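You operate a simulated robot arm through the tools that you are given. There is no shell and no other tool.

You are at the controls of a simulated robot arm. One attempt, no reset.

## Task
Set the unloader knob to the job card's pressure, then bleed off.
Fine: selector valve to unloader, pump up, and wind the knob back under pressure.

The check looks at the end state, three seconds after you hand in, the way a careful person would. Anything else that was tipped, shoved, dropped, spilled or broken makes it a failure.

## Robot
A 7-joint arm with a two-finger parallel gripper, fixed in place. Base frame: the origin is on the floor under the middle of its stand, x ahead of it, y to its left, z up; the work surface is at about z = 872. Lengths are in mm, angles in rad, forces in N, time in s.
With the tool pointing down near the work surface it reaches from about 300 to 700 mm from the base axis. Its first joint turns from -1.152 to 1.152 rad. Payload 1.57 kg.
Tool frame: the origin (TCP) lies between the finger pads and is the grasp point; the fingertips stand 30 mm ahead of it; z points along the fingers, y is the line along which they close. The gripper opens to 110 mm. The fingers are 24 mm wide and 12 mm thick; the gripper's body (48 by 112 mm) begins 78 mm behind the TCP.
Orientation is that of the tool frame in the base frame, as a unit quaternion [w, x, y, z]. With the fingers straight down and closing along the base's y, the tool's x points along the base's -x, its y along +y and its z along -z.

## Interface
- The arm moves only by the tool send_rows. Its argument "deltas" is a list of rows, each an object of numbers (a shift or turn left out is 0, a gripper value left out holds the last): "tx", "ty", "tz": the shift along the tool's x, y, z in mm; "wx", "wy", "wz": the turn, a rotation vector about the tool's x, y, z in rad; "jaw": the opening in per cent of the stroke, from 0 (shut) to 100 (fully open). In form: [{"tx": .., "ty": .., "tz": .., "wx": .., "wy": .., "wz": .., "jaw": ..}, ...]. A call has 1 to 20 rows; each row shifts and turns the commanded pose from where the row before left it, along the tool's axes as they then stand. A row lasts 0.2 s, in which the tool goes at most 50 mm and 0.15 rad; a call with a longer step from one row to the next is refused whole, and so is a gripper value outside its range. Where a pose cannot be reached the arm comes as near as it can. A force on the tool above 90 N (or 10 N above the force at the start of the call, whichever is more), or a blocked arm, ends the call early, and 0.2 s more pass. Each finger travels about 108 mm/s and halts on what it meets, pressing with about 23 N; the grip force reading is that of the motor and also rises with nothing between the fingers. The clock runs only during rows and for 0.2 s after the last one: add rows that do not move to give the fingers time. The reply holds the time, the measured pose of the TCP, the force on the tool along the base axes, the opening and the grip force, in the units named above and with some noise, with the torque about the TCP (base axes, N m) and any sound that the robot's microphone picked up.
- Cameras (640 x 400 px; columns grow to the right, rows downward): "scene" is fixed at [179.5, -410.3, 1398.8]; the picture's right is [0.60, -0.80, 0.00], its down [-0.49, -0.37, -0.79] and it looks along [0.63, 0.48, -0.61] (base axes); focal length 214 px, centre (320, 200). "wrist" rides on the gripper at [70, 16, -141] in the tool frame; the picture's right is [-0.23, 0.97, 0.00], its down [-0.86, -0.20, -0.48] and it looks along [-0.47, -0.11, 0.88] (tool axes); focal length 222 px, centre (320, 200). There is no depth. A picture from a camera that has moved, and an enlarged one, comes with that camera's place and axes in the base frame and with its lens.
- capture(camera): a new picture of that camera. No time passes.
- zoom(camera, box): a new picture of the part [left, top, right, bottom] of that camera's present view, enlarged. No time passes.
- hand_in(): hands the job in; it is judged then, once.

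Places have to be worked out from the pictures, the camera data and where the tool is seen. Open the gripper and draw the arm clear of the work before you hand the job in, unless the task says otherwise.

The tools are called after "Request:" as a command line: name --argument value ..., lists and objects as JSON in quotes. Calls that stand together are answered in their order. send_rows: Moves the arm, as the interface text tells. Its arguments: {"type":"object","properties":{"deltas":{"type":"array","items":{"type":"object","properties":{"tx":{"type":"number"},"ty":{"type":"number"},"tz":{"type":"number"},"wx":{"type":"number"},"wy":{"type":"number"},"wz":{"type":"number"},"jaw":{"type":"number"}}}}},"required":["deltas"]} The other tools are called the same way: capture (camera) takes a picture; zoom (camera, box) takes an enlarged picture of a part of a camera's view; hand_in () hands the job in.

At the start:

```text
time: 0.0
tool_pos: [341.1, -119.2, 1295.8]
tool_rot: [-0.001, 0.001, 1.0, 0.0]
ft_force: [0.3, -0.2, -0.4]
torque: [-0.03, 0.02, 0.0]
gripper_width: 109.9
finger_force: 0.0
```

scene: 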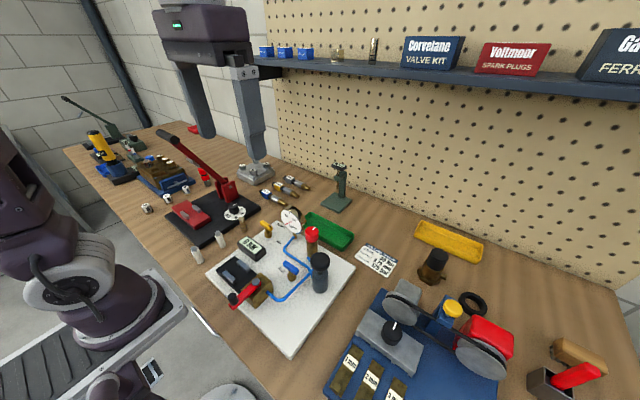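
wrist: 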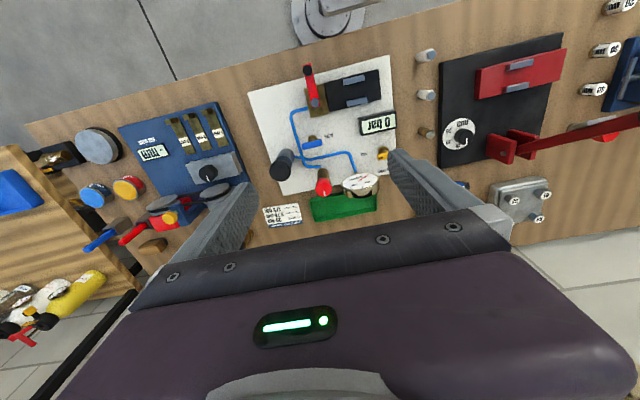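

I start by looking closely at the white board with the blue piping (probably the hydraulic rig) and the job card beside it.

Request:
zoom --camera "scene" --box '[190, 190, 370, 360]'

Request:
zoom --camera "wrist" --box '[240, 50, 420, 230]'

Request:
zoom --camera "scene" --box '[340, 230, 410, 290]'

Request:
zoom --camera "wrist" --box '[255, 195, 310, 235]'

```text
2.35 times, centred on (280, 275) of scene
camera zoom: at [179.5, -410.3, 1398.8], right [0.6, -0.8, 0.0], down [-0.49, -0.37, -0.79], along [0.63, 0.48, -0.61], focal length 505 px, centre (414, 24)
```

zoom: 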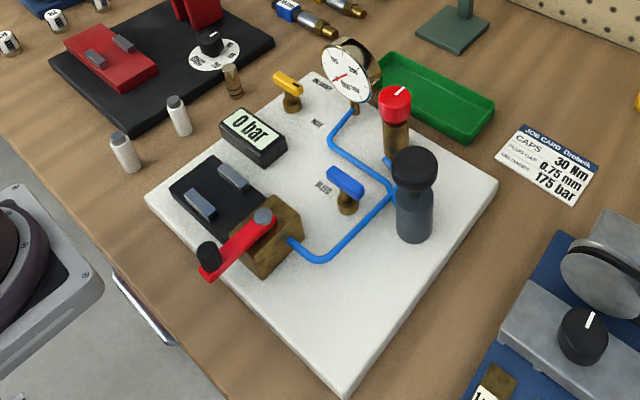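

```text
2.22 times, centred on (330, 140) of wrist
camera zoom: at [270.9, -102.1, 1437.2], right [0.23, 0.97, 0.0], down [0.86, -0.2, 0.48], along [0.47, -0.11, -0.88], focal length 494 px, centre (298, 333)
```

zoom: 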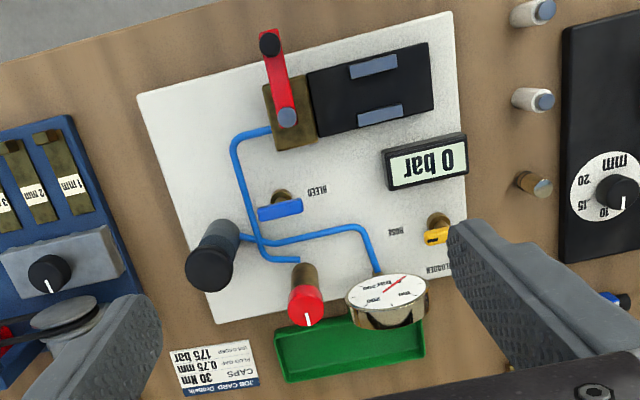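

```text
6.67 times, centred on (375, 260) of scene
camera zoom: at [179.5, -410.3, 1398.8], right [0.6, -0.8, 0.0], down [-0.49, -0.37, -0.79], along [0.63, 0.48, -0.61], focal length 1430 px, centre (-47, -200)
```

zoom: 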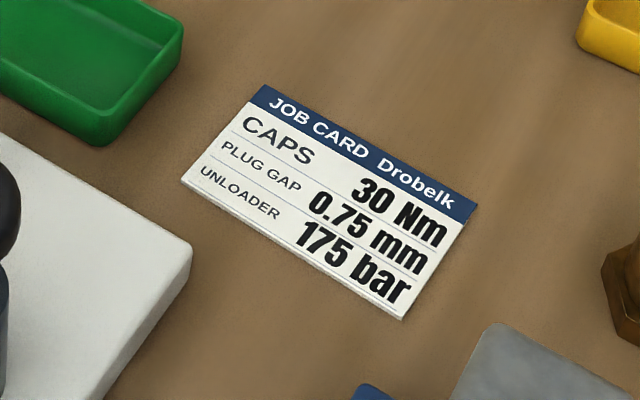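

```text
10.00 times, centred on (282, 215) of wrist
camera zoom: at [270.9, -102.1, 1437.2], right [0.23, 0.97, 0.0], down [0.86, -0.2, 0.48], along [0.47, -0.11, -0.88], focal length 2221 px, centre (695, 50)
```

zoom: 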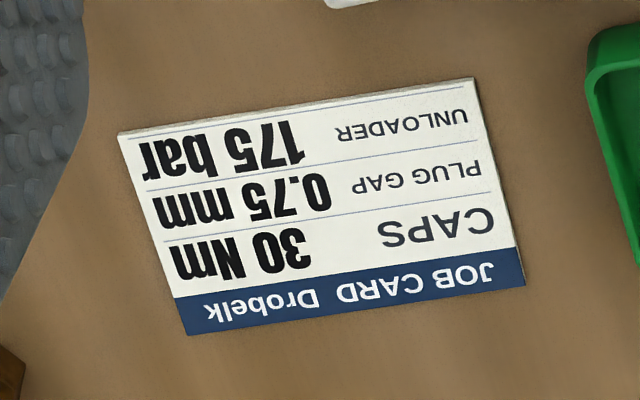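

Job card says unloader: 175 bar. Now I look at the rig's parts in detail: selector (yellow), bleed (blue), unloader knob (red), pump handle, gauge and readout.

Request:
zoom --camera "scene" --box '[245, 200, 345, 262]'

Request:
zoom --camera "wrist" --box '[330, 100, 410, 150]'

Request:
zoom --camera "wrist" --box '[300, 150, 400, 212]'

Request:
zoom --camera "wrist" --box '[290, 60, 390, 122]'

Request:
zoom --camera "scene" --box '[215, 230, 345, 312]'

Request:
zoom --camera "scene" --box '[270, 195, 330, 235]'

Request:
zoom --camera "wrist" --box '[255, 110, 335, 160]'

```text
6.40 times, centred on (295, 231) of scene
camera zoom: at [179.5, -410.3, 1398.8], right [0.6, -0.8, 0.0], down [-0.49, -0.37, -0.79], along [0.63, 0.48, -0.61], focal length 1373 px, centre (480, 2)
```

zoom: 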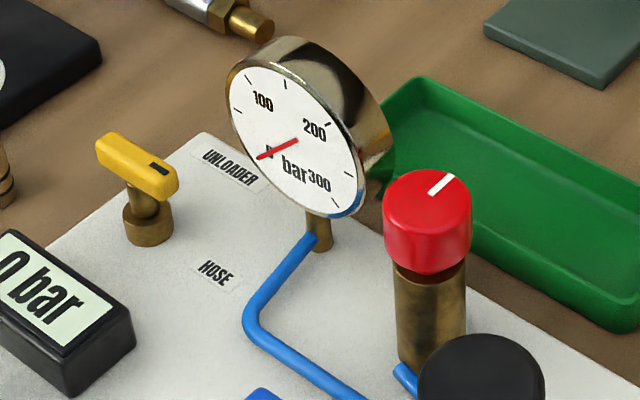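

```text
8.00 times, centred on (370, 125) of wrist
camera zoom: at [270.9, -102.1, 1437.2], right [0.23, 0.97, 0.0], down [0.86, -0.2, 0.48], along [0.47, -0.11, -0.88], focal length 1777 px, centre (-80, 800)
```

zoom: 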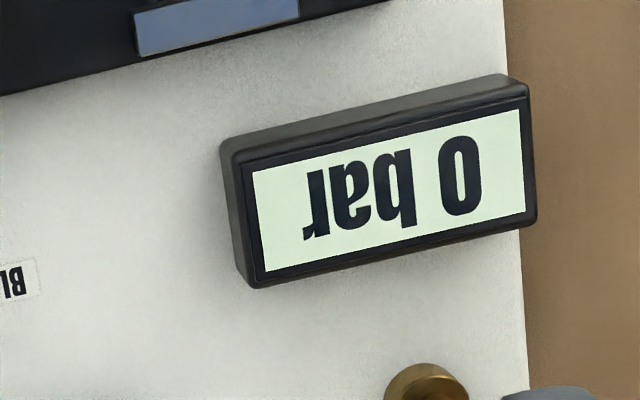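

```text
6.40 times, centred on (350, 181) of wrist
camera zoom: at [270.9, -102.1, 1437.2], right [0.23, 0.97, 0.0], down [0.86, -0.2, 0.48], along [0.47, -0.11, -0.88], focal length 1422 px, centre (128, 322)
```

zoom: 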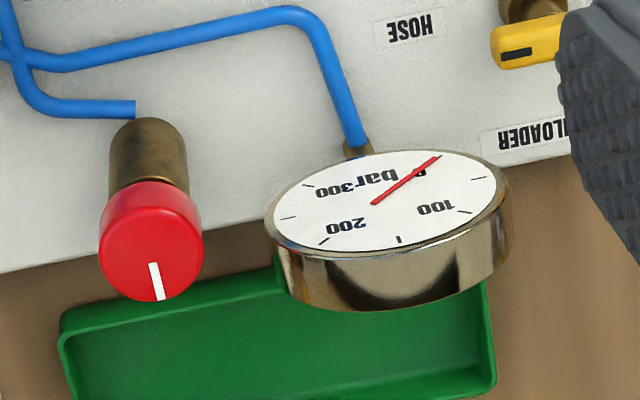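

```text
6.40 times, centred on (340, 91) of wrist
camera zoom: at [270.9, -102.1, 1437.2], right [0.23, 0.97, 0.0], down [0.86, -0.2, 0.48], along [0.47, -0.11, -0.88], focal length 1422 px, centre (192, 898)
```

zoom: 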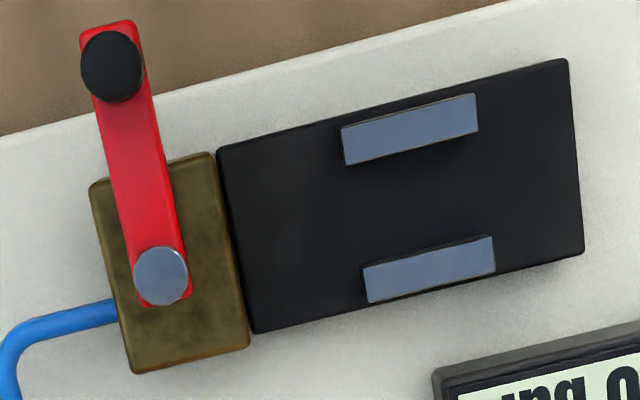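

```text
4.88 times, centred on (280, 271) of scene
camera zoom: at [179.5, -410.3, 1398.8], right [0.6, -0.8, 0.0], down [-0.49, -0.37, -0.79], along [0.63, 0.48, -0.61], focal length 1046 px, centre (515, -146)
```

zoom: 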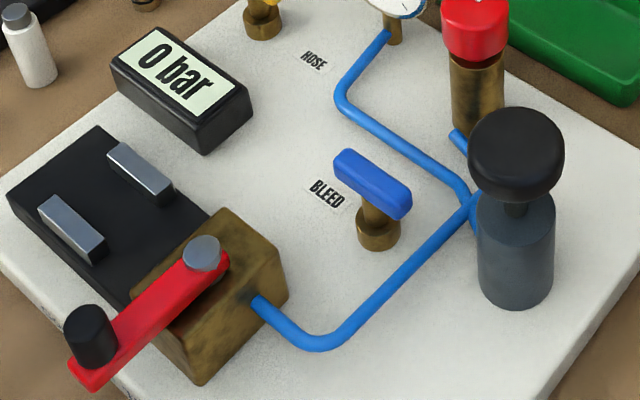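

```text
10.00 times, centred on (300, 215) of scene
camera zoom: at [179.5, -410.3, 1398.8], right [0.6, -0.8, 0.0], down [-0.49, -0.37, -0.79], along [0.63, 0.48, -0.61], focal length 2145 px, centre (520, 50)
```

zoom: 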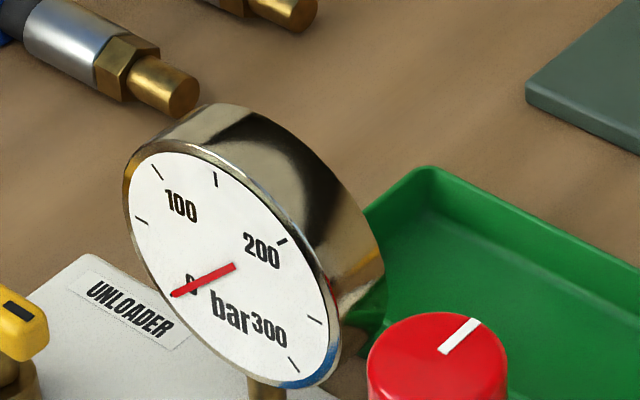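

```text
8.00 times, centred on (295, 135) of wrist
camera zoom: at [270.9, -102.1, 1437.2], right [0.23, 0.97, 0.0], down [0.86, -0.2, 0.48], along [0.47, -0.11, -0.88], focal length 1777 px, centre (520, 720)
```

zoom: 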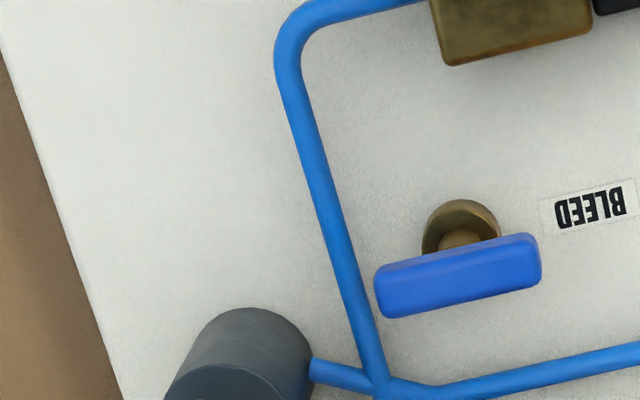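

The rig's board spans about x 260–525, y −270–40 with its top at z≈890. I estimate selector pivot (452,0), pointing to HOSE now, unloader knob (491,−145, top z≈977), bleed (389,−157), plunger pump (417,−230). I lower the tool moderately above the board to get a closer wrist view.

Request:
send_rows --deltas '[{"ty": 20, "tz": 35}, {"ty": 20, "tz": 35}, {"ty": 10, "tz": 35}, {"ty": 10, "tz": 35}, {}]'

Request:
capture --camera "wrist"

Request:
capture --camera "scene"

```text
time: 1.2
tool_pos: [340.0, -57.4, 1154.9]
tool_rot: [0.0, 0.0, 1.0, 0.0]
ft_force: [-0.3, 0.2, 0.3]
torque: [-0.01, -0.01, 0.01]
gripper_width: 110.1
finger_force: 0.1
```

```text
taken
camera wrist: at [270.1, -40.4, 1296.3], right [0.23, 0.97, 0.0], down [0.85, -0.2, 0.48], along [0.47, -0.11, -0.88], focal length 222 px, centre (320, 200)
```

wrist: 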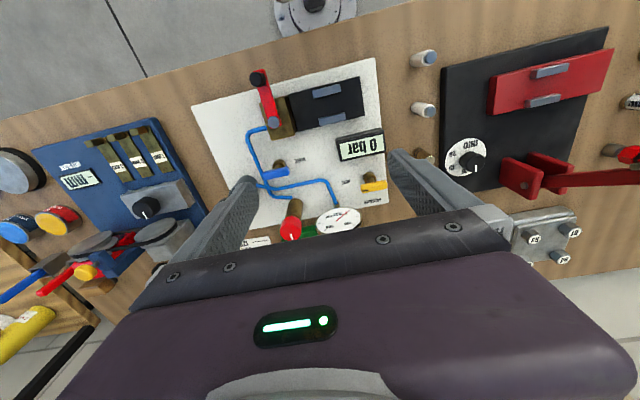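

```text
taken
```

scene: 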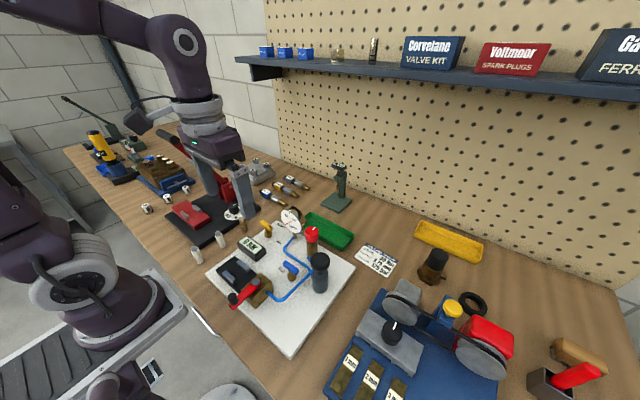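

The move went as expected. I zoom in for the details on the selector, knob, and plunger from this closer view.

Request:
zoom --camera "wrist" --box '[310, 120, 410, 220]'

Request:
zoom --camera "wrist" --box '[190, 110, 310, 185]'

Request:
zoom --camera "scene" --box '[240, 205, 340, 265]'

Request:
zoom --camera "wrist" --box '[260, 185, 380, 250]'

```text
4.00 times, centred on (360, 170) of wrist
camera zoom: at [270.1, -40.4, 1296.3], right [0.23, 0.97, 0.0], down [0.85, -0.2, 0.48], along [0.47, -0.11, -0.88], focal length 888 px, centre (160, 320)
```

zoom: 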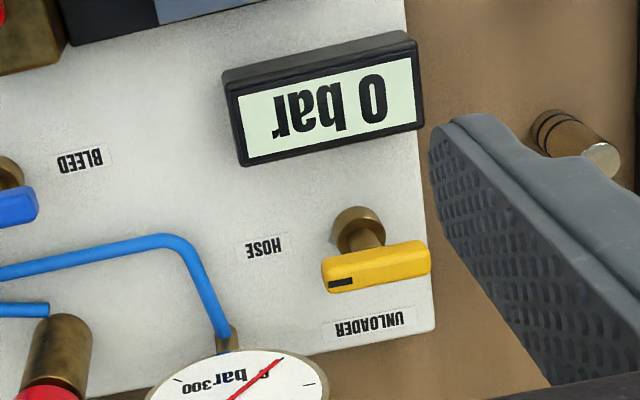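

```text
5.33 times, centred on (250, 148) of wrist
camera zoom: at [270.1, -40.4, 1296.3], right [0.23, 0.97, 0.0], down [0.85, -0.2, 0.48], along [0.47, -0.11, -0.88], focal length 1185 px, centre (693, 480)
```

zoom: 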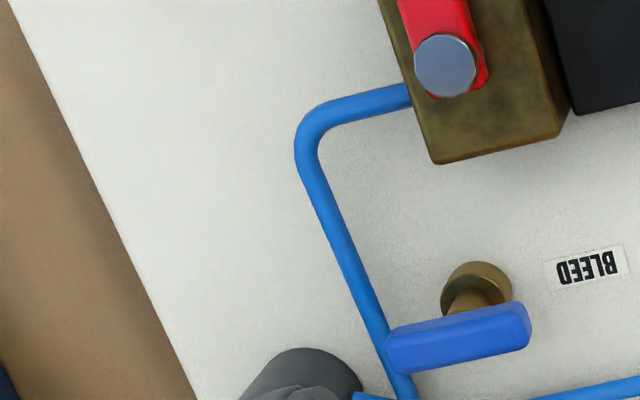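

```text
6.40 times, centred on (290, 235) of scene
camera zoom: at [179.5, -410.3, 1398.8], right [0.6, -0.8, 0.0], down [-0.49, -0.37, -0.79], along [0.63, 0.48, -0.61], focal length 1373 px, centre (512, -24)
```

zoom: 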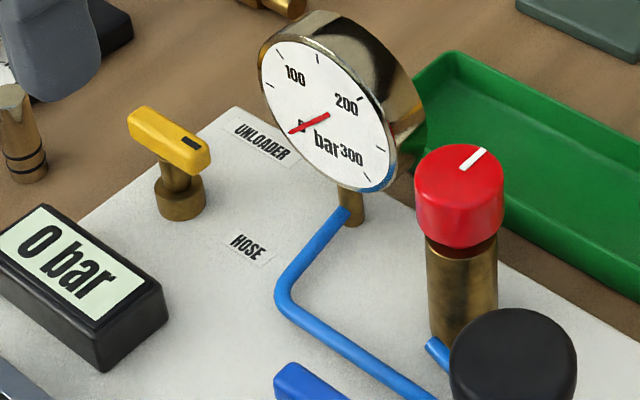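

```text
5.33 times, centred on (320, 218) of wrist
camera zoom: at [270.1, -40.4, 1296.3], right [0.23, 0.97, 0.0], down [0.85, -0.2, 0.48], along [0.47, -0.11, -0.88], focal length 1185 px, centre (320, 107)
```

zoom: 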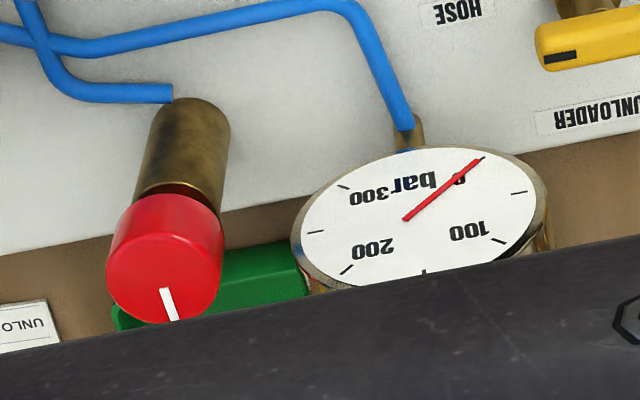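

Triangulating with the closer view, the selector handle's centre is at about (462,15), top z≈927, lying along y with its mark toward HOSE (−y). I move above it, narrow the jaw, and turn the tool so that the fingers close along x.

Request:
send_rows --deltas '[{"tx": -30, "ty": 17.8, "tz": 21, "jaw": 40}, {"tx": -30, "ty": 17.8, "tz": 21}, {"tx": -30, "ty": 17.8, "tz": 21}, {"tx": -30, "ty": 17.8, "tz": 21}, {"wz": 0.1428}, {"wz": 0.1428}, {"wz": 0.1428}, {"wz": 0.1428}, {"wz": 0.1428}, {"wz": 0.1428}, {"wz": 0.1428}, {"wz": 0.1428}, {"wz": 0.1428}, {"wz": 0.1428}, {"wz": 0.1428}, {}]'

Request:
capture --camera "wrist"

Request:
zoom --camera "scene" --box '[200, 140, 360, 260]'

```text
time: 4.6
tool_pos: [461.8, 12.8, 1072.3]
tool_rot: [0.0, 0.708, 0.706, 0.0]
ft_force: [-0.3, 0.3, -0.2]
torque: [0.0, 0.01, 0.03]
gripper_width: 43.8
finger_force: 0.1
```

```text
taken
camera wrist: at [477.7, 83.0, 1213.3], right [0.97, -0.23, 0.0], down [-0.2, -0.85, 0.48], along [-0.11, -0.47, -0.88], focal length 222 px, centre (320, 200)
```

wrist: 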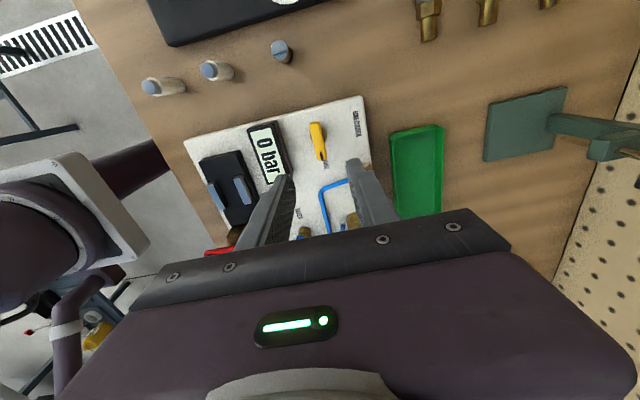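

```text
3.33 times, centred on (280, 200) of scene
camera zoom: at [179.5, -410.3, 1398.8], right [0.6, -0.8, 0.0], down [-0.49, -0.37, -0.79], along [0.63, 0.48, -0.61], focal length 715 px, centre (453, 200)
```

zoom: 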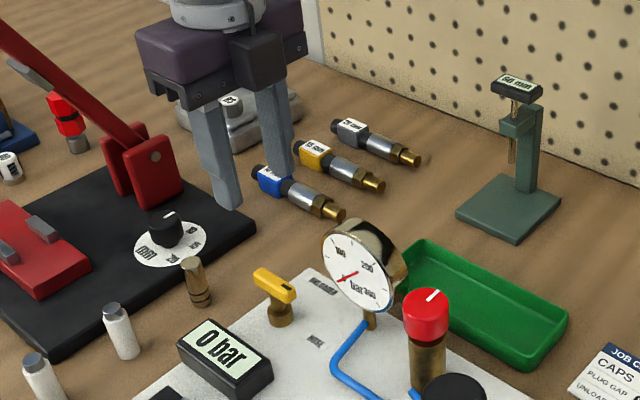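

I zoom in on the handle from the present wrist view to check its alignment before going down.

Request:
zoom --camera "wrist" --box '[270, 100, 390, 175]'

```text
5.33 times, centred on (330, 138) of wrist
camera zoom: at [477.7, 83.0, 1213.3], right [0.97, -0.23, 0.0], down [-0.2, -0.85, 0.48], along [-0.11, -0.47, -0.88], focal length 1185 px, centre (267, 533)
```

zoom: 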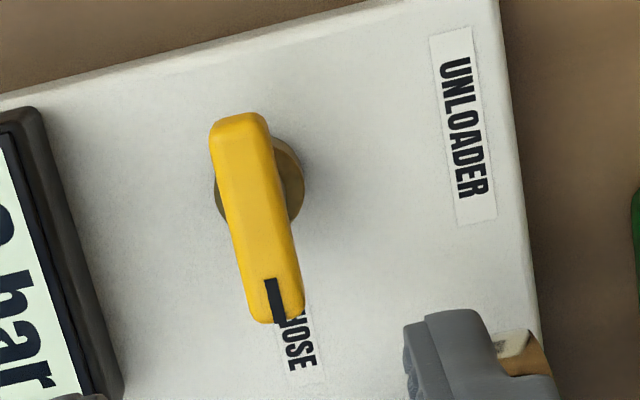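

Handle centre is at (460.3, 13), about 12 mm wide and parallel to y. I go down so the pads straddle it with the fingertips just above the base ring.

Request:
send_rows --deltas '[{"ty": -1.3, "tz": 35}, {"tz": 35}, {"tz": 30}, {"tz": 20}, {"tz": 13}, {}]'

Request:
zoom --camera "scene" --box '[210, 170, 330, 270]'

Request:
capture --camera "wrist"

```text
time: 6.0
tool_pos: [458.7, 11.0, 939.4]
tool_rot: [0.0, 0.707, 0.707, 0.0]
ft_force: [0.7, 0.3, -0.4]
torque: [-0.02, 0.02, 0.04]
gripper_width: 44.0
finger_force: 0.1
```

```text
4.00 times, centred on (270, 220) of scene
camera zoom: at [179.5, -410.3, 1398.8], right [0.6, -0.8, 0.0], down [-0.49, -0.37, -0.79], along [0.63, 0.48, -0.61], focal length 858 px, centre (520, 120)
```

zoom: 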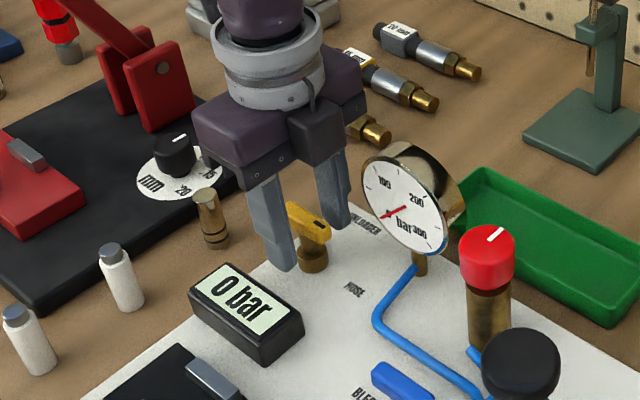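

```text
taken
camera wrist: at [475.3, 81.8, 1079.9], right [0.97, -0.23, 0.0], down [-0.2, -0.86, 0.48], along [-0.11, -0.47, -0.88], focal length 222 px, centre (320, 200)
```

wrist: 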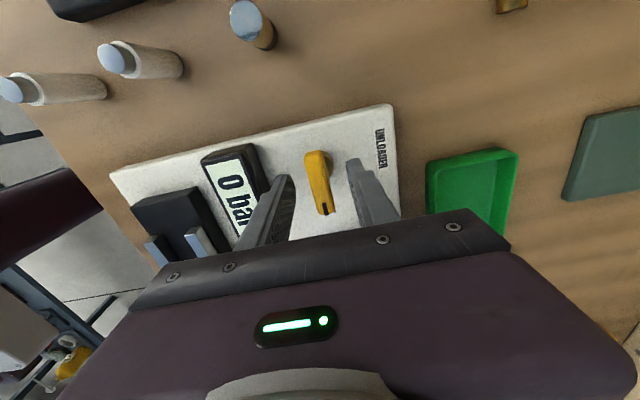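

The fingers straddle the yellow handle. I close on it.

Request:
send_rows --deltas '[{"ty": 1, "tx": 2, "jaw": 5}, {}, {}]'

Request:
zoom --camera "wrist" --box '[260, 110, 400, 230]'

```text
time: 6.8
tool_pos: [459.5, 13.0, 939.0]
tool_rot: [0.001, 0.707, 0.707, -0.001]
ft_force: [2.8, -10.4, -4.3]
torque: [-0.14, -0.01, 0.0]
gripper_width: 13.9
finger_force: 30.2
```

```text
3.33 times, centred on (330, 170) of wrist
camera zoom: at [476.3, 83.1, 1080.0], right [0.97, -0.23, 0.0], down [-0.2, -0.85, 0.48], along [-0.11, -0.47, -0.88], focal length 740 px, centre (287, 300)
```

zoom: 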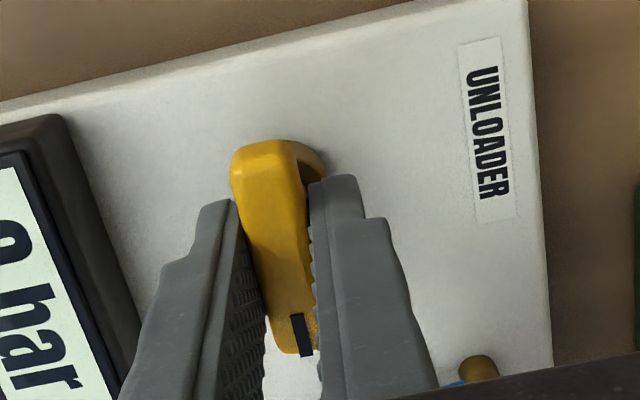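

The jaw holds the handle (13.9 mm). I turn counter-clockwise seen from above (mark from −y toward +x), part way first, to see if it follows.

Request:
send_rows --deltas '[{"wz": -0.12}, {"wz": -0.12}, {"wz": -0.12}, {"wz": -0.12}, {}]'

Request:
zoom --camera "wrist" --box '[260, 110, 400, 230]'

```text
time: 8.0
tool_pos: [461.7, 14.3, 939.8]
tool_rot: [0.0, 0.518, 0.855, 0.001]
ft_force: [4.3, -12.9, -15.1]
torque: [-0.17, -0.16, 0.03]
gripper_width: 13.9
finger_force: 30.2
```

```text
3.33 times, centred on (330, 170) of wrist
camera zoom: at [443.0, 83.5, 1080.5], right [0.97, 0.25, 0.0], down [0.22, -0.85, 0.48], along [0.12, -0.46, -0.88], focal length 740 px, centre (287, 300)
```

zoom: 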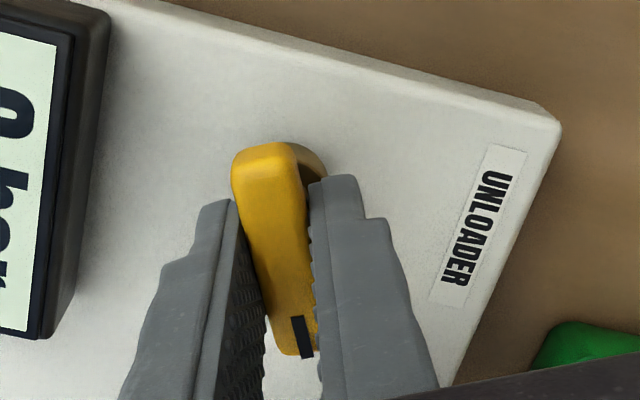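

The handle follows. I turn the remaining ~1.09 rad so that the mark points at UNLOADER (+x).

Request:
send_rows --deltas '[{"wz": -0.12}, {"wz": -0.12}, {"wz": -0.12}, {"wz": -0.12}, {"wz": -0.12}, {"wz": -0.12}, {"wz": -0.12}, {"wz": -0.12}, {"wz": -0.12}, {}]'

Request:
zoom --camera "wrist" --box '[260, 110, 400, 230]'

Request:
zoom --camera "scene" --box '[210, 170, 330, 270]'

```text
time: 10.2
tool_pos: [462.1, 15.5, 939.1]
tool_rot: [0.001, 0.003, 1.0, 0.001]
ft_force: [14.9, 13.0, 13.5]
torque: [-0.02, -0.4, -0.03]
gripper_width: 14.0
finger_force: 30.1
```

```text
3.33 times, centred on (330, 170) of wrist
camera zoom: at [390.9, 32.2, 1080.0], right [0.23, 0.97, 0.0], down [0.85, -0.21, 0.48], along [0.47, -0.11, -0.88], focal length 740 px, centre (287, 300)
```

zoom: 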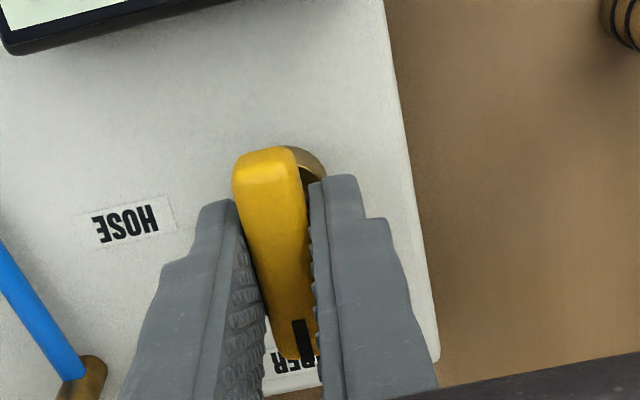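

```text
4.00 times, centred on (270, 220) of scene
camera zoom: at [179.8, -410.0, 1398.9], right [0.6, -0.8, 0.0], down [-0.49, -0.37, -0.79], along [0.63, 0.48, -0.61], focal length 858 px, centre (520, 120)
```

zoom: 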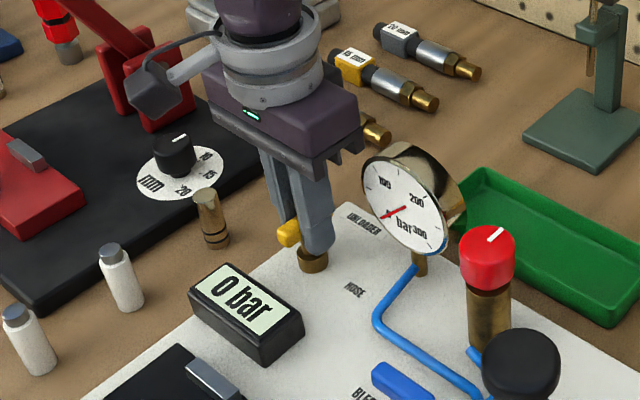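

The mark now points at UNLOADER. I open slightly, retreat upward, and check that the selector stays there.

Request:
send_rows --deltas '[{"jaw": 30}, {}, {"tz": -30}, {"tz": -40}, {"tz": -40}, {}]'

Request:
capture --camera "wrist"

Request:
zoom --camera "scene" --box '[210, 190, 370, 310]'

```text
time: 11.6
tool_pos: [460.1, 13.4, 1050.8]
tool_rot: [0.0, 0.004, 1.0, 0.0]
ft_force: [0.4, 0.7, -0.3]
torque: [0.03, 0.0, -0.01]
gripper_width: 32.8
finger_force: 0.1
```

```text
taken
camera wrist: at [389.5, 31.4, 1192.1], right [0.24, 0.97, 0.0], down [0.85, -0.21, 0.48], along [0.47, -0.11, -0.88], focal length 222 px, centre (320, 200)
```

wrist: 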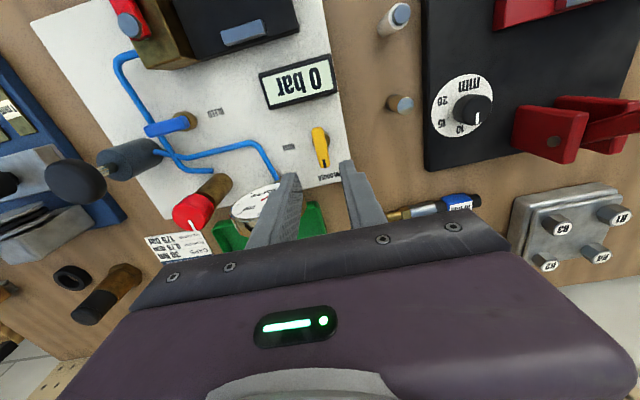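

```text
3.33 times, centred on (290, 250) of scene
camera zoom: at [179.5, -410.3, 1398.8], right [0.6, -0.8, 0.0], down [-0.49, -0.37, -0.79], along [0.63, 0.48, -0.61], focal length 715 px, centre (420, 33)
```

zoom: 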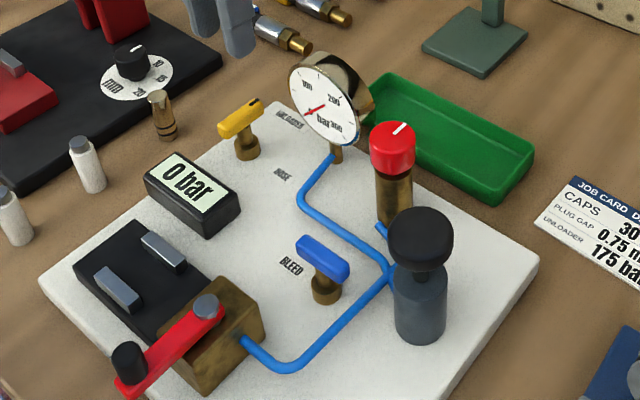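

Selector is confirmed at UNLOADER. The dark cylinder with the black mushroom knob on a thin stem is the plunger pump, knob centre about (418,−228,~990). I close the jaw and move above it.

Request:
send_rows --deltas '[{"tx": 7, "ty": -40, "tz": -6, "jaw": 0}, {"tx": 7, "ty": -40, "tz": -6}, {"tx": 7, "ty": -40, "tz": -6}, {"tx": 7, "ty": -40, "tz": -6}, {"tx": 7, "ty": -40, "tz": -6}, {"tx": 7, "ty": -41}, {}]'

Request:
capture --camera "wrist"

Request:
zoom --camera "scene" --box '[210, 170, 370, 310]'

```text
time: 13.2
tool_pos: [413.0, -227.4, 1078.1]
tool_rot: [0.0, 0.004, 1.0, 0.0]
ft_force: [0.2, 0.5, -0.7]
torque: [0.03, 0.01, -0.02]
gripper_width: 0.0
finger_force: 20.9
```

```text
taken
camera wrist: at [343.1, -210.0, 1218.7], right [0.24, 0.97, 0.0], down [0.85, -0.21, 0.48], along [0.46, -0.11, -0.88], focal length 222 px, centre (320, 200)
```

wrist: 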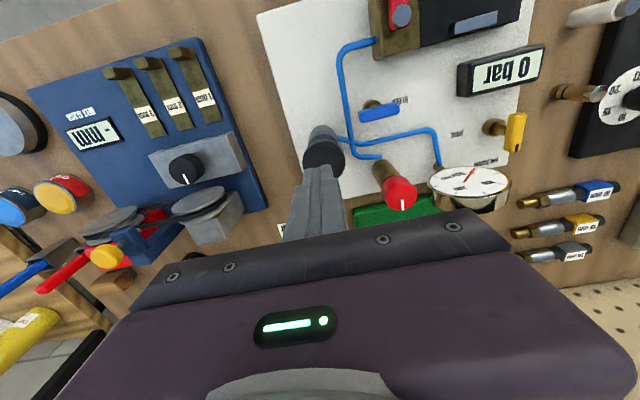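

```text
2.86 times, centred on (290, 240) of scene
camera zoom: at [179.5, -410.4, 1398.8], right [0.6, -0.8, 0.0], down [-0.49, -0.37, -0.79], along [0.63, 0.48, -0.61], focal length 613 px, centre (406, 86)
```

zoom: 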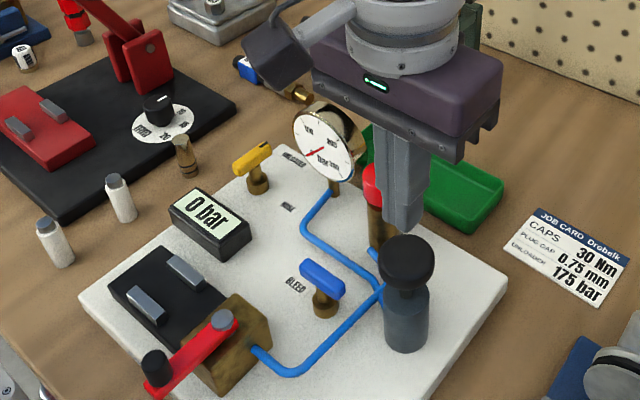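

I zoom to fix the plunger knob's centre relative to the fingertips.

Request:
zoom --camera "wrist" --box '[270, 110, 390, 200]'

```text
4.44 times, centred on (330, 155) of wrist
camera zoom: at [343.1, -210.0, 1218.7], right [0.24, 0.97, 0.0], down [0.85, -0.21, 0.48], along [0.46, -0.11, -0.88], focal length 987 px, centre (276, 400)
```

zoom: 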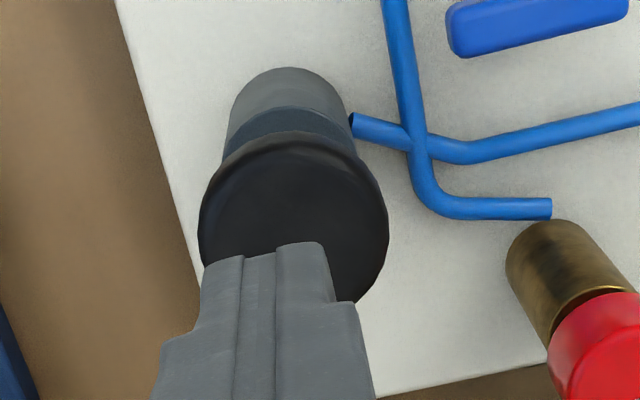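

Knob top is ~43 mm in diameter, centred about (416,−224). I centre and descend gently toward contact.

Request:
send_rows --deltas '[{"tx": -2, "ty": 3, "tz": 15}, {"tz": 15}, {"tz": 8}, {"tz": 5}, {}]'

Request:
zoom --camera "scene" --box '[210, 170, 370, 310]'

```text
time: 14.4
tool_pos: [416.5, -223.5, 1034.4]
tool_rot: [-0.001, 0.005, 1.0, 0.0]
ft_force: [0.2, -0.8, -0.5]
torque: [-0.01, 0.01, -0.02]
gripper_width: 0.0
finger_force: 21.2
```

```text
2.86 times, centred on (290, 240) of scene
camera zoom: at [179.5, -410.3, 1398.8], right [0.6, -0.8, 0.0], down [-0.49, -0.37, -0.79], along [0.63, 0.48, -0.61], focal length 613 px, centre (406, 86)
```

zoom: 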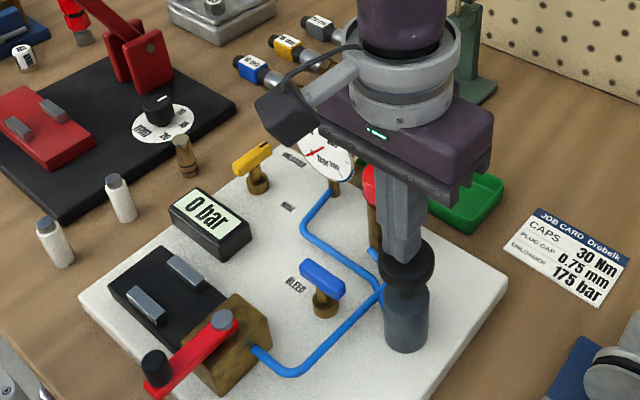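

Fingertips at z≈1004 with no contact yet. I press down in small steps and watch force, sound and readout.

Request:
send_rows --deltas '[{"tz": 4}, {"tz": 4}, {"tz": 4}, {"tz": 4}, {}]'

Request:
zoom --camera "scene" --box '[210, 170, 370, 310]'

```text
time: 15.6
tool_pos: [417.3, -225.0, 1020.7]
tool_rot: [0.0, 0.005, 1.0, 0.0]
ft_force: [-0.5, -2.4, 4.3]
torque: [-0.02, 0.05, 0.02]
gripper_width: 0.0
finger_force: 21.0
```

```text
2.86 times, centred on (290, 240) of scene
camera zoom: at [179.5, -410.4, 1398.8], right [0.6, -0.8, 0.0], down [-0.49, -0.37, -0.79], along [0.63, 0.48, -0.61], focal length 613 px, centre (406, 86)
```

zoom: 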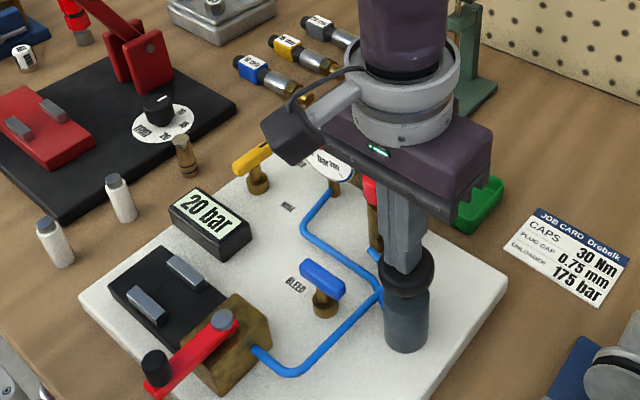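

It pumps: the readout shows 20 bar, so the bleed is closed. I continue the stroke.

Request:
send_rows --deltas '[{"tz": 4}, {"tz": 4}, {"tz": 4}, {}]'

Request:
zoom --camera "scene" --box '[210, 170, 370, 310]'

```text
time: 16.6
tool_pos: [417.7, -223.9, 1007.6]
tool_rot: [0.0, 0.005, 1.0, 0.001]
ft_force: [0.5, -2.8, 6.3]
torque: [-0.08, 0.06, 0.0]
gripper_width: 0.0
finger_force: 21.2
```

```text
2.86 times, centred on (290, 240) of scene
camera zoom: at [179.4, -410.3, 1398.8], right [0.6, -0.8, 0.0], down [-0.49, -0.37, -0.79], along [0.63, 0.48, -0.61], focal length 613 px, centre (406, 86)
```

zoom: 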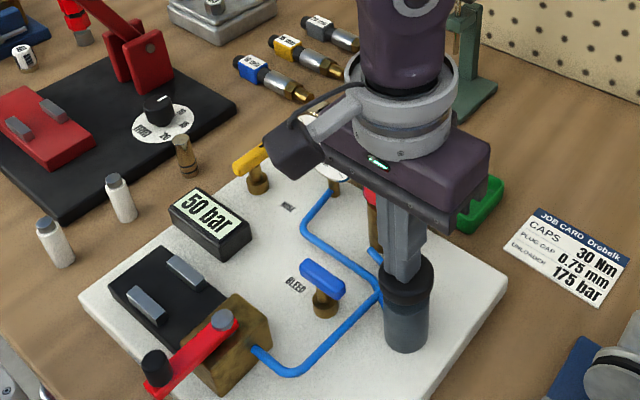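

50 bar now and the knob seems near its lower end. I lift to see if the plunger springs back and pressure holds.

Request:
send_rows --deltas '[{"tz": 3}, {"tz": -10}, {"tz": -12}, {"tz": -15}, {}, {}]'

Request:
zoom --camera "scene" --box '[210, 170, 370, 310]'

```text
time: 18.0
tool_pos: [418.2, -223.9, 1041.5]
tool_rot: [0.0, 0.004, 1.0, 0.0]
ft_force: [-0.3, -0.4, -0.2]
torque: [0.01, 0.01, 0.04]
gripper_width: 0.0
finger_force: 21.4
```

```text
2.86 times, centred on (290, 240) of scene
camera zoom: at [179.5, -410.3, 1398.8], right [0.6, -0.8, 0.0], down [-0.49, -0.37, -0.79], along [0.63, 0.48, -0.61], focal length 613 px, centre (406, 86)
```

zoom: 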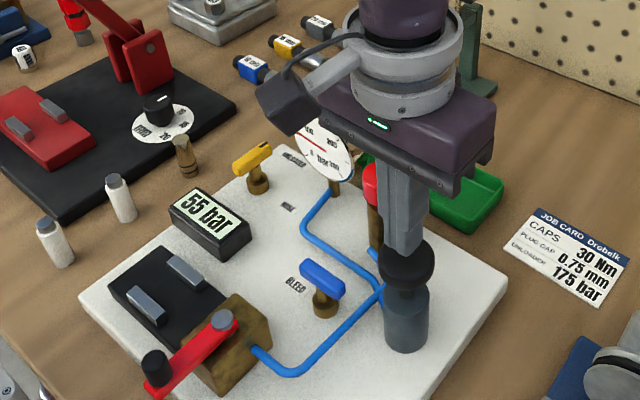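

The plunger springs back and pressure holds at 55 bar. I do one full stroke more and read.

Request:
send_rows --deltas '[{"tz": 12}, {"tz": 12}, {"tz": 12}, {"tz": 2}, {}, {"tz": -12}, {"tz": -12}, {"tz": -14}, {}]'

Request:
zoom --camera "scene" --box '[210, 170, 370, 310]'

```text
time: 20.0
tool_pos: [417.9, -224.4, 1041.5]
tool_rot: [0.0, 0.005, 1.0, 0.0]
ft_force: [-0.6, -0.1, -0.9]
torque: [0.0, 0.01, -0.02]
gripper_width: 0.0
finger_force: 21.2
```

```text
2.86 times, centred on (290, 240) of scene
camera zoom: at [179.5, -410.3, 1398.8], right [0.6, -0.8, 0.0], down [-0.49, -0.37, -0.79], along [0.63, 0.48, -0.61], focal length 613 px, centre (406, 86)
```

zoom: 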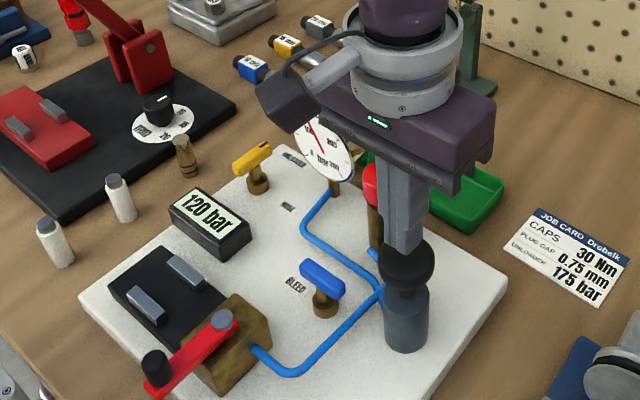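

120 bar, about 65 bar per stroke. One more stroke.

Request:
send_rows --deltas '[{"tz": 12}, {"tz": 12}, {"tz": 12}, {"tz": 2}, {}, {"tz": -12}, {"tz": -12}, {"tz": -14}, {}]'

Request:
zoom --camera "scene" --box '[210, 170, 370, 310]'

```text
time: 22.0
tool_pos: [419.2, -224.4, 1043.0]
tool_rot: [0.001, 0.004, 1.0, 0.0]
ft_force: [-0.1, 0.0, 0.3]
torque: [0.01, -0.01, 0.02]
gripper_width: 0.2
finger_force: 21.6
```

```text
2.86 times, centred on (290, 240) of scene
camera zoom: at [179.5, -410.3, 1398.8], right [0.6, -0.8, 0.0], down [-0.49, -0.37, -0.79], along [0.63, 0.48, -0.61], focal length 613 px, centre (406, 86)
```

zoom: 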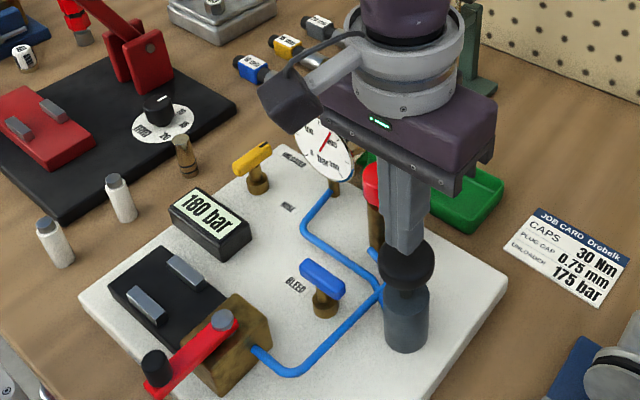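

180 bar. A half stroke more gives working margin above 175 and tells me whether the unloader is already limiting.

Request:
send_rows --deltas '[{"tz": 12}, {"tz": 10}, {"tz": 5}, {}, {"tz": -12}, {"tz": -15}, {}]'

Request:
zoom --camera "scene" --box '[210, 170, 370, 310]'

```text
time: 23.6
tool_pos: [417.6, -223.6, 1042.0]
tool_rot: [0.0, 0.004, 1.0, 0.0]
ft_force: [-0.4, -0.6, -0.4]
torque: [0.01, -0.01, -0.01]
gripper_width: 0.2
finger_force: 21.1
```

```text
2.86 times, centred on (290, 240) of scene
camera zoom: at [179.5, -410.3, 1398.8], right [0.6, -0.8, 0.0], down [-0.49, -0.37, -0.79], along [0.63, 0.48, -0.61], focal length 613 px, centre (406, 86)
```

zoom: 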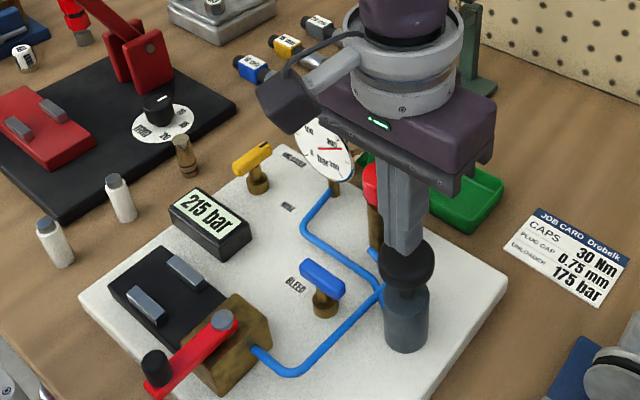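

215 bar, either limited there by the unloader or still below its setting. Next I go up and over toward the red unloader knob for an accurate look at it.

Request:
send_rows --deltas '[{"tz": -20}, {"tz": -20, "tx": -10, "ty": 20}, {"tx": -12, "ty": 19}, {}]'

Request:
capture --camera "wrist"

Request:
zoom --camera "wrist" --box '[310, 130, 430, 220]'

Request:
zoom --camera "scene" --box '[240, 190, 340, 260]'

```text
time: 24.6
tool_pos: [440.0, -184.1, 1083.0]
tool_rot: [0.0, 0.004, 1.0, 0.0]
ft_force: [-0.1, -0.6, 0.8]
torque: [-0.01, 0.02, -0.01]
gripper_width: 0.0
finger_force: 21.5
```

```text
taken
camera wrist: at [370.4, -165.7, 1224.6], right [0.24, 0.97, 0.0], down [0.85, -0.21, 0.48], along [0.47, -0.11, -0.88], focal length 222 px, centre (320, 200)
```

wrist: 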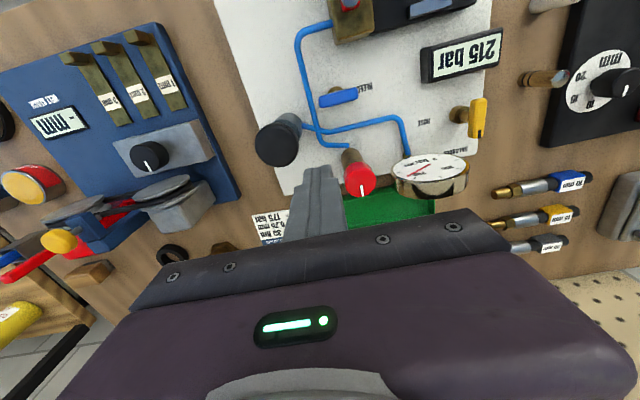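

```text
4.44 times, centred on (370, 175) of wrist
camera zoom: at [370.4, -165.7, 1224.6], right [0.24, 0.97, 0.0], down [0.85, -0.21, 0.48], along [0.47, -0.11, -0.88], focal length 987 px, centre (98, 311)
```

zoom: 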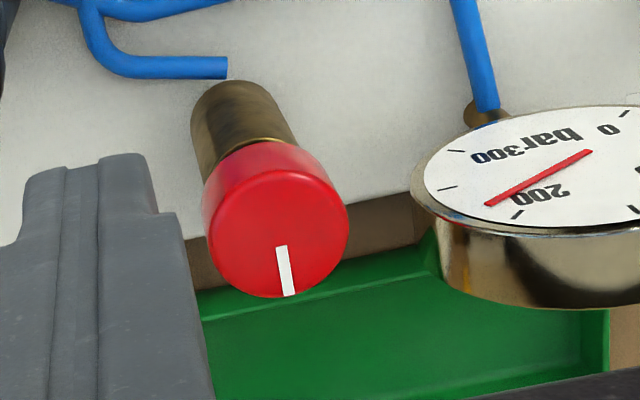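

```text
5.71 times, centred on (290, 225) of scene
camera zoom: at [179.5, -410.3, 1398.8], right [0.6, -0.8, 0.0], down [-0.49, -0.37, -0.79], along [0.63, 0.48, -0.61], focal length 1226 px, centre (491, 57)
```

zoom: 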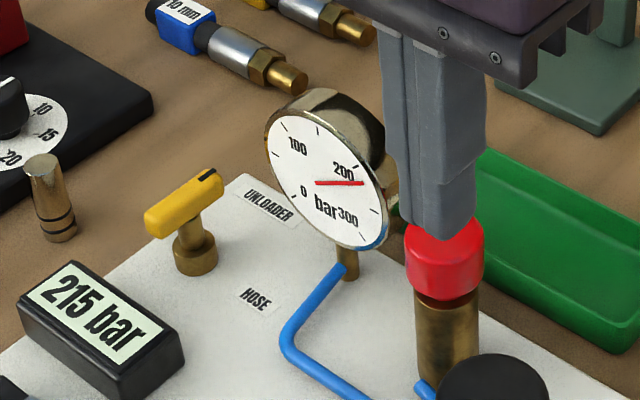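

The unloader knob's top is about (490,−144, z≈980), ~39 mm in diameter, its white mark pointing roughly +x; the gauge's rim is about 40 mm from its axis on the +y side. So I'll grip with the fingers closing along x. I move above it, open to ~62 mm and turn.

Request:
send_rows --deltas '[{"tx": -25, "ty": 20, "jaw": 57}, {"tx": -25, "ty": 20}, {"wz": 0.1428}, {"wz": 0.1428}, {"wz": 0.1428}, {"wz": 0.1428}, {"wz": 0.1428}, {"wz": 0.1428}, {"wz": 0.1428}, {"wz": 0.1428}, {"wz": 0.1428}, {"wz": 0.1428}, {"wz": 0.1428}, {}]'

Request:
capture --camera "wrist"

Request:
zoom --camera "wrist" --box '[260, 110, 400, 220]'

Request:
zoom --camera "scene" --box '[210, 160, 370, 280]'

```text
time: 27.6
tool_pos: [491.0, -144.5, 1081.5]
tool_rot: [0.0, 0.711, 0.703, -0.001]
ft_force: [0.0, 0.0, -0.6]
torque: [0.02, -0.02, 0.0]
gripper_width: 62.6
finger_force: 0.0
```

```text
taken
camera wrist: at [507.8, -74.8, 1223.6], right [0.97, -0.24, 0.0], down [-0.21, -0.85, 0.48], along [-0.11, -0.46, -0.88], focal length 222 px, centre (320, 200)
```

wrist: 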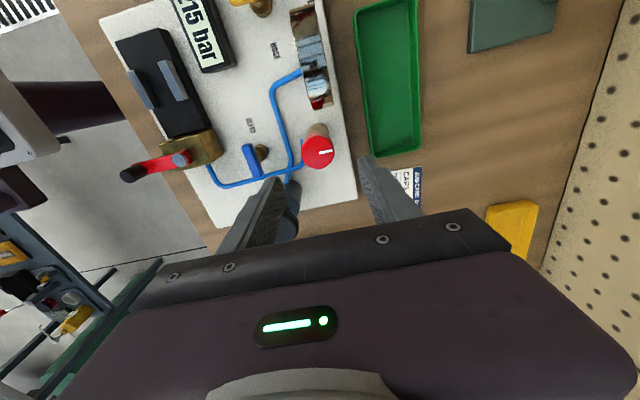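

```text
3.64 times, centred on (330, 165) of wrist
camera zoom: at [507.8, -74.8, 1223.6], right [0.97, -0.24, 0.0], down [-0.21, -0.85, 0.48], along [-0.11, -0.46, -0.88], focal length 808 px, centre (284, 327)
```

zoom: 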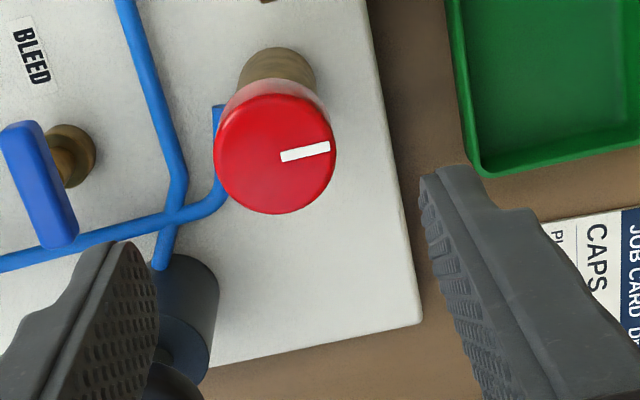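

```text
3.33 times, centred on (290, 220) of scene
camera zoom: at [179.5, -410.3, 1398.8], right [0.6, -0.8, 0.0], down [-0.49, -0.37, -0.79], along [0.63, 0.48, -0.61], focal length 715 px, centre (420, 133)
```

zoom: 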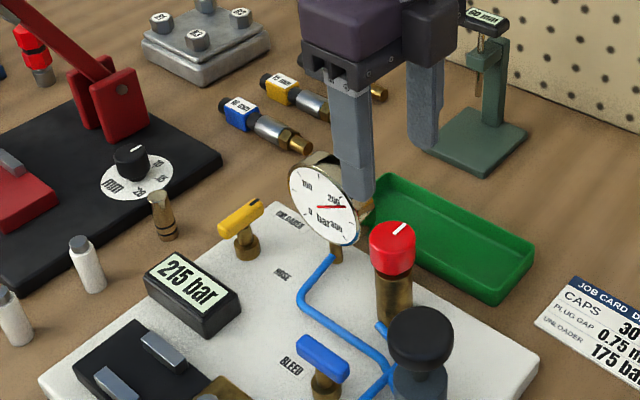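

Knob centre from this view: (489.5,−143.5), my tool is within 1.5 mm. I descend so that the fingertips reach just to the knob's lower edge (TCP z≈985).

Request:
send_rows --deltas '[{"tx": 1, "ty": -1.5, "tz": 30}, {"tz": 30}, {"tz": 20}, {"tz": 10}, {"tz": 6}, {}]'

Request:
zoom --camera "scene" --box '[230, 170, 370, 280]'

Request:
zoom --camera "wrist" --box '[240, 100, 420, 230]'

```text
time: 29.0
tool_pos: [489.5, -145.3, 986.0]
tool_rot: [0.001, 0.71, 0.704, 0.001]
ft_force: [0.8, 0.3, -0.4]
torque: [0.02, 0.0, 0.02]
gripper_width: 62.6
finger_force: 0.0
```

```text
3.64 times, centred on (300, 225) of scene
camera zoom: at [179.5, -410.3, 1398.8], right [0.6, -0.8, 0.0], down [-0.49, -0.37, -0.79], along [0.63, 0.48, -0.61], focal length 780 px, centre (393, 109)
```

zoom: 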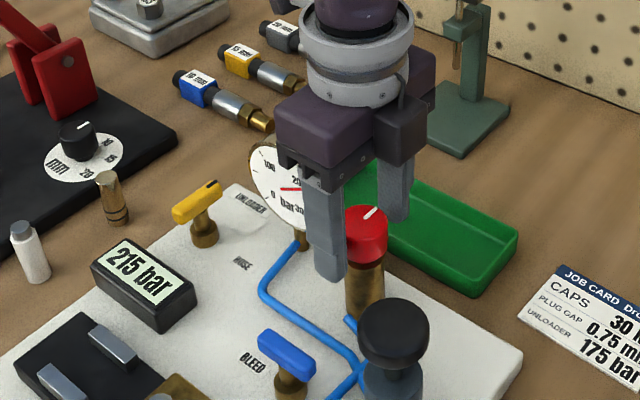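

```text
3.08 times, centred on (330, 165) of wrist
camera zoom: at [506.2, -74.1, 1127.4], right [0.97, -0.24, 0.0], down [-0.21, -0.85, 0.48], along [-0.11, -0.46, -0.88], focal length 684 px, centre (289, 308)
```

zoom: 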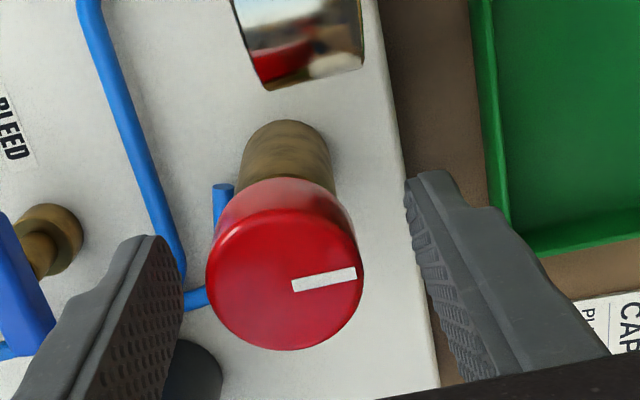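

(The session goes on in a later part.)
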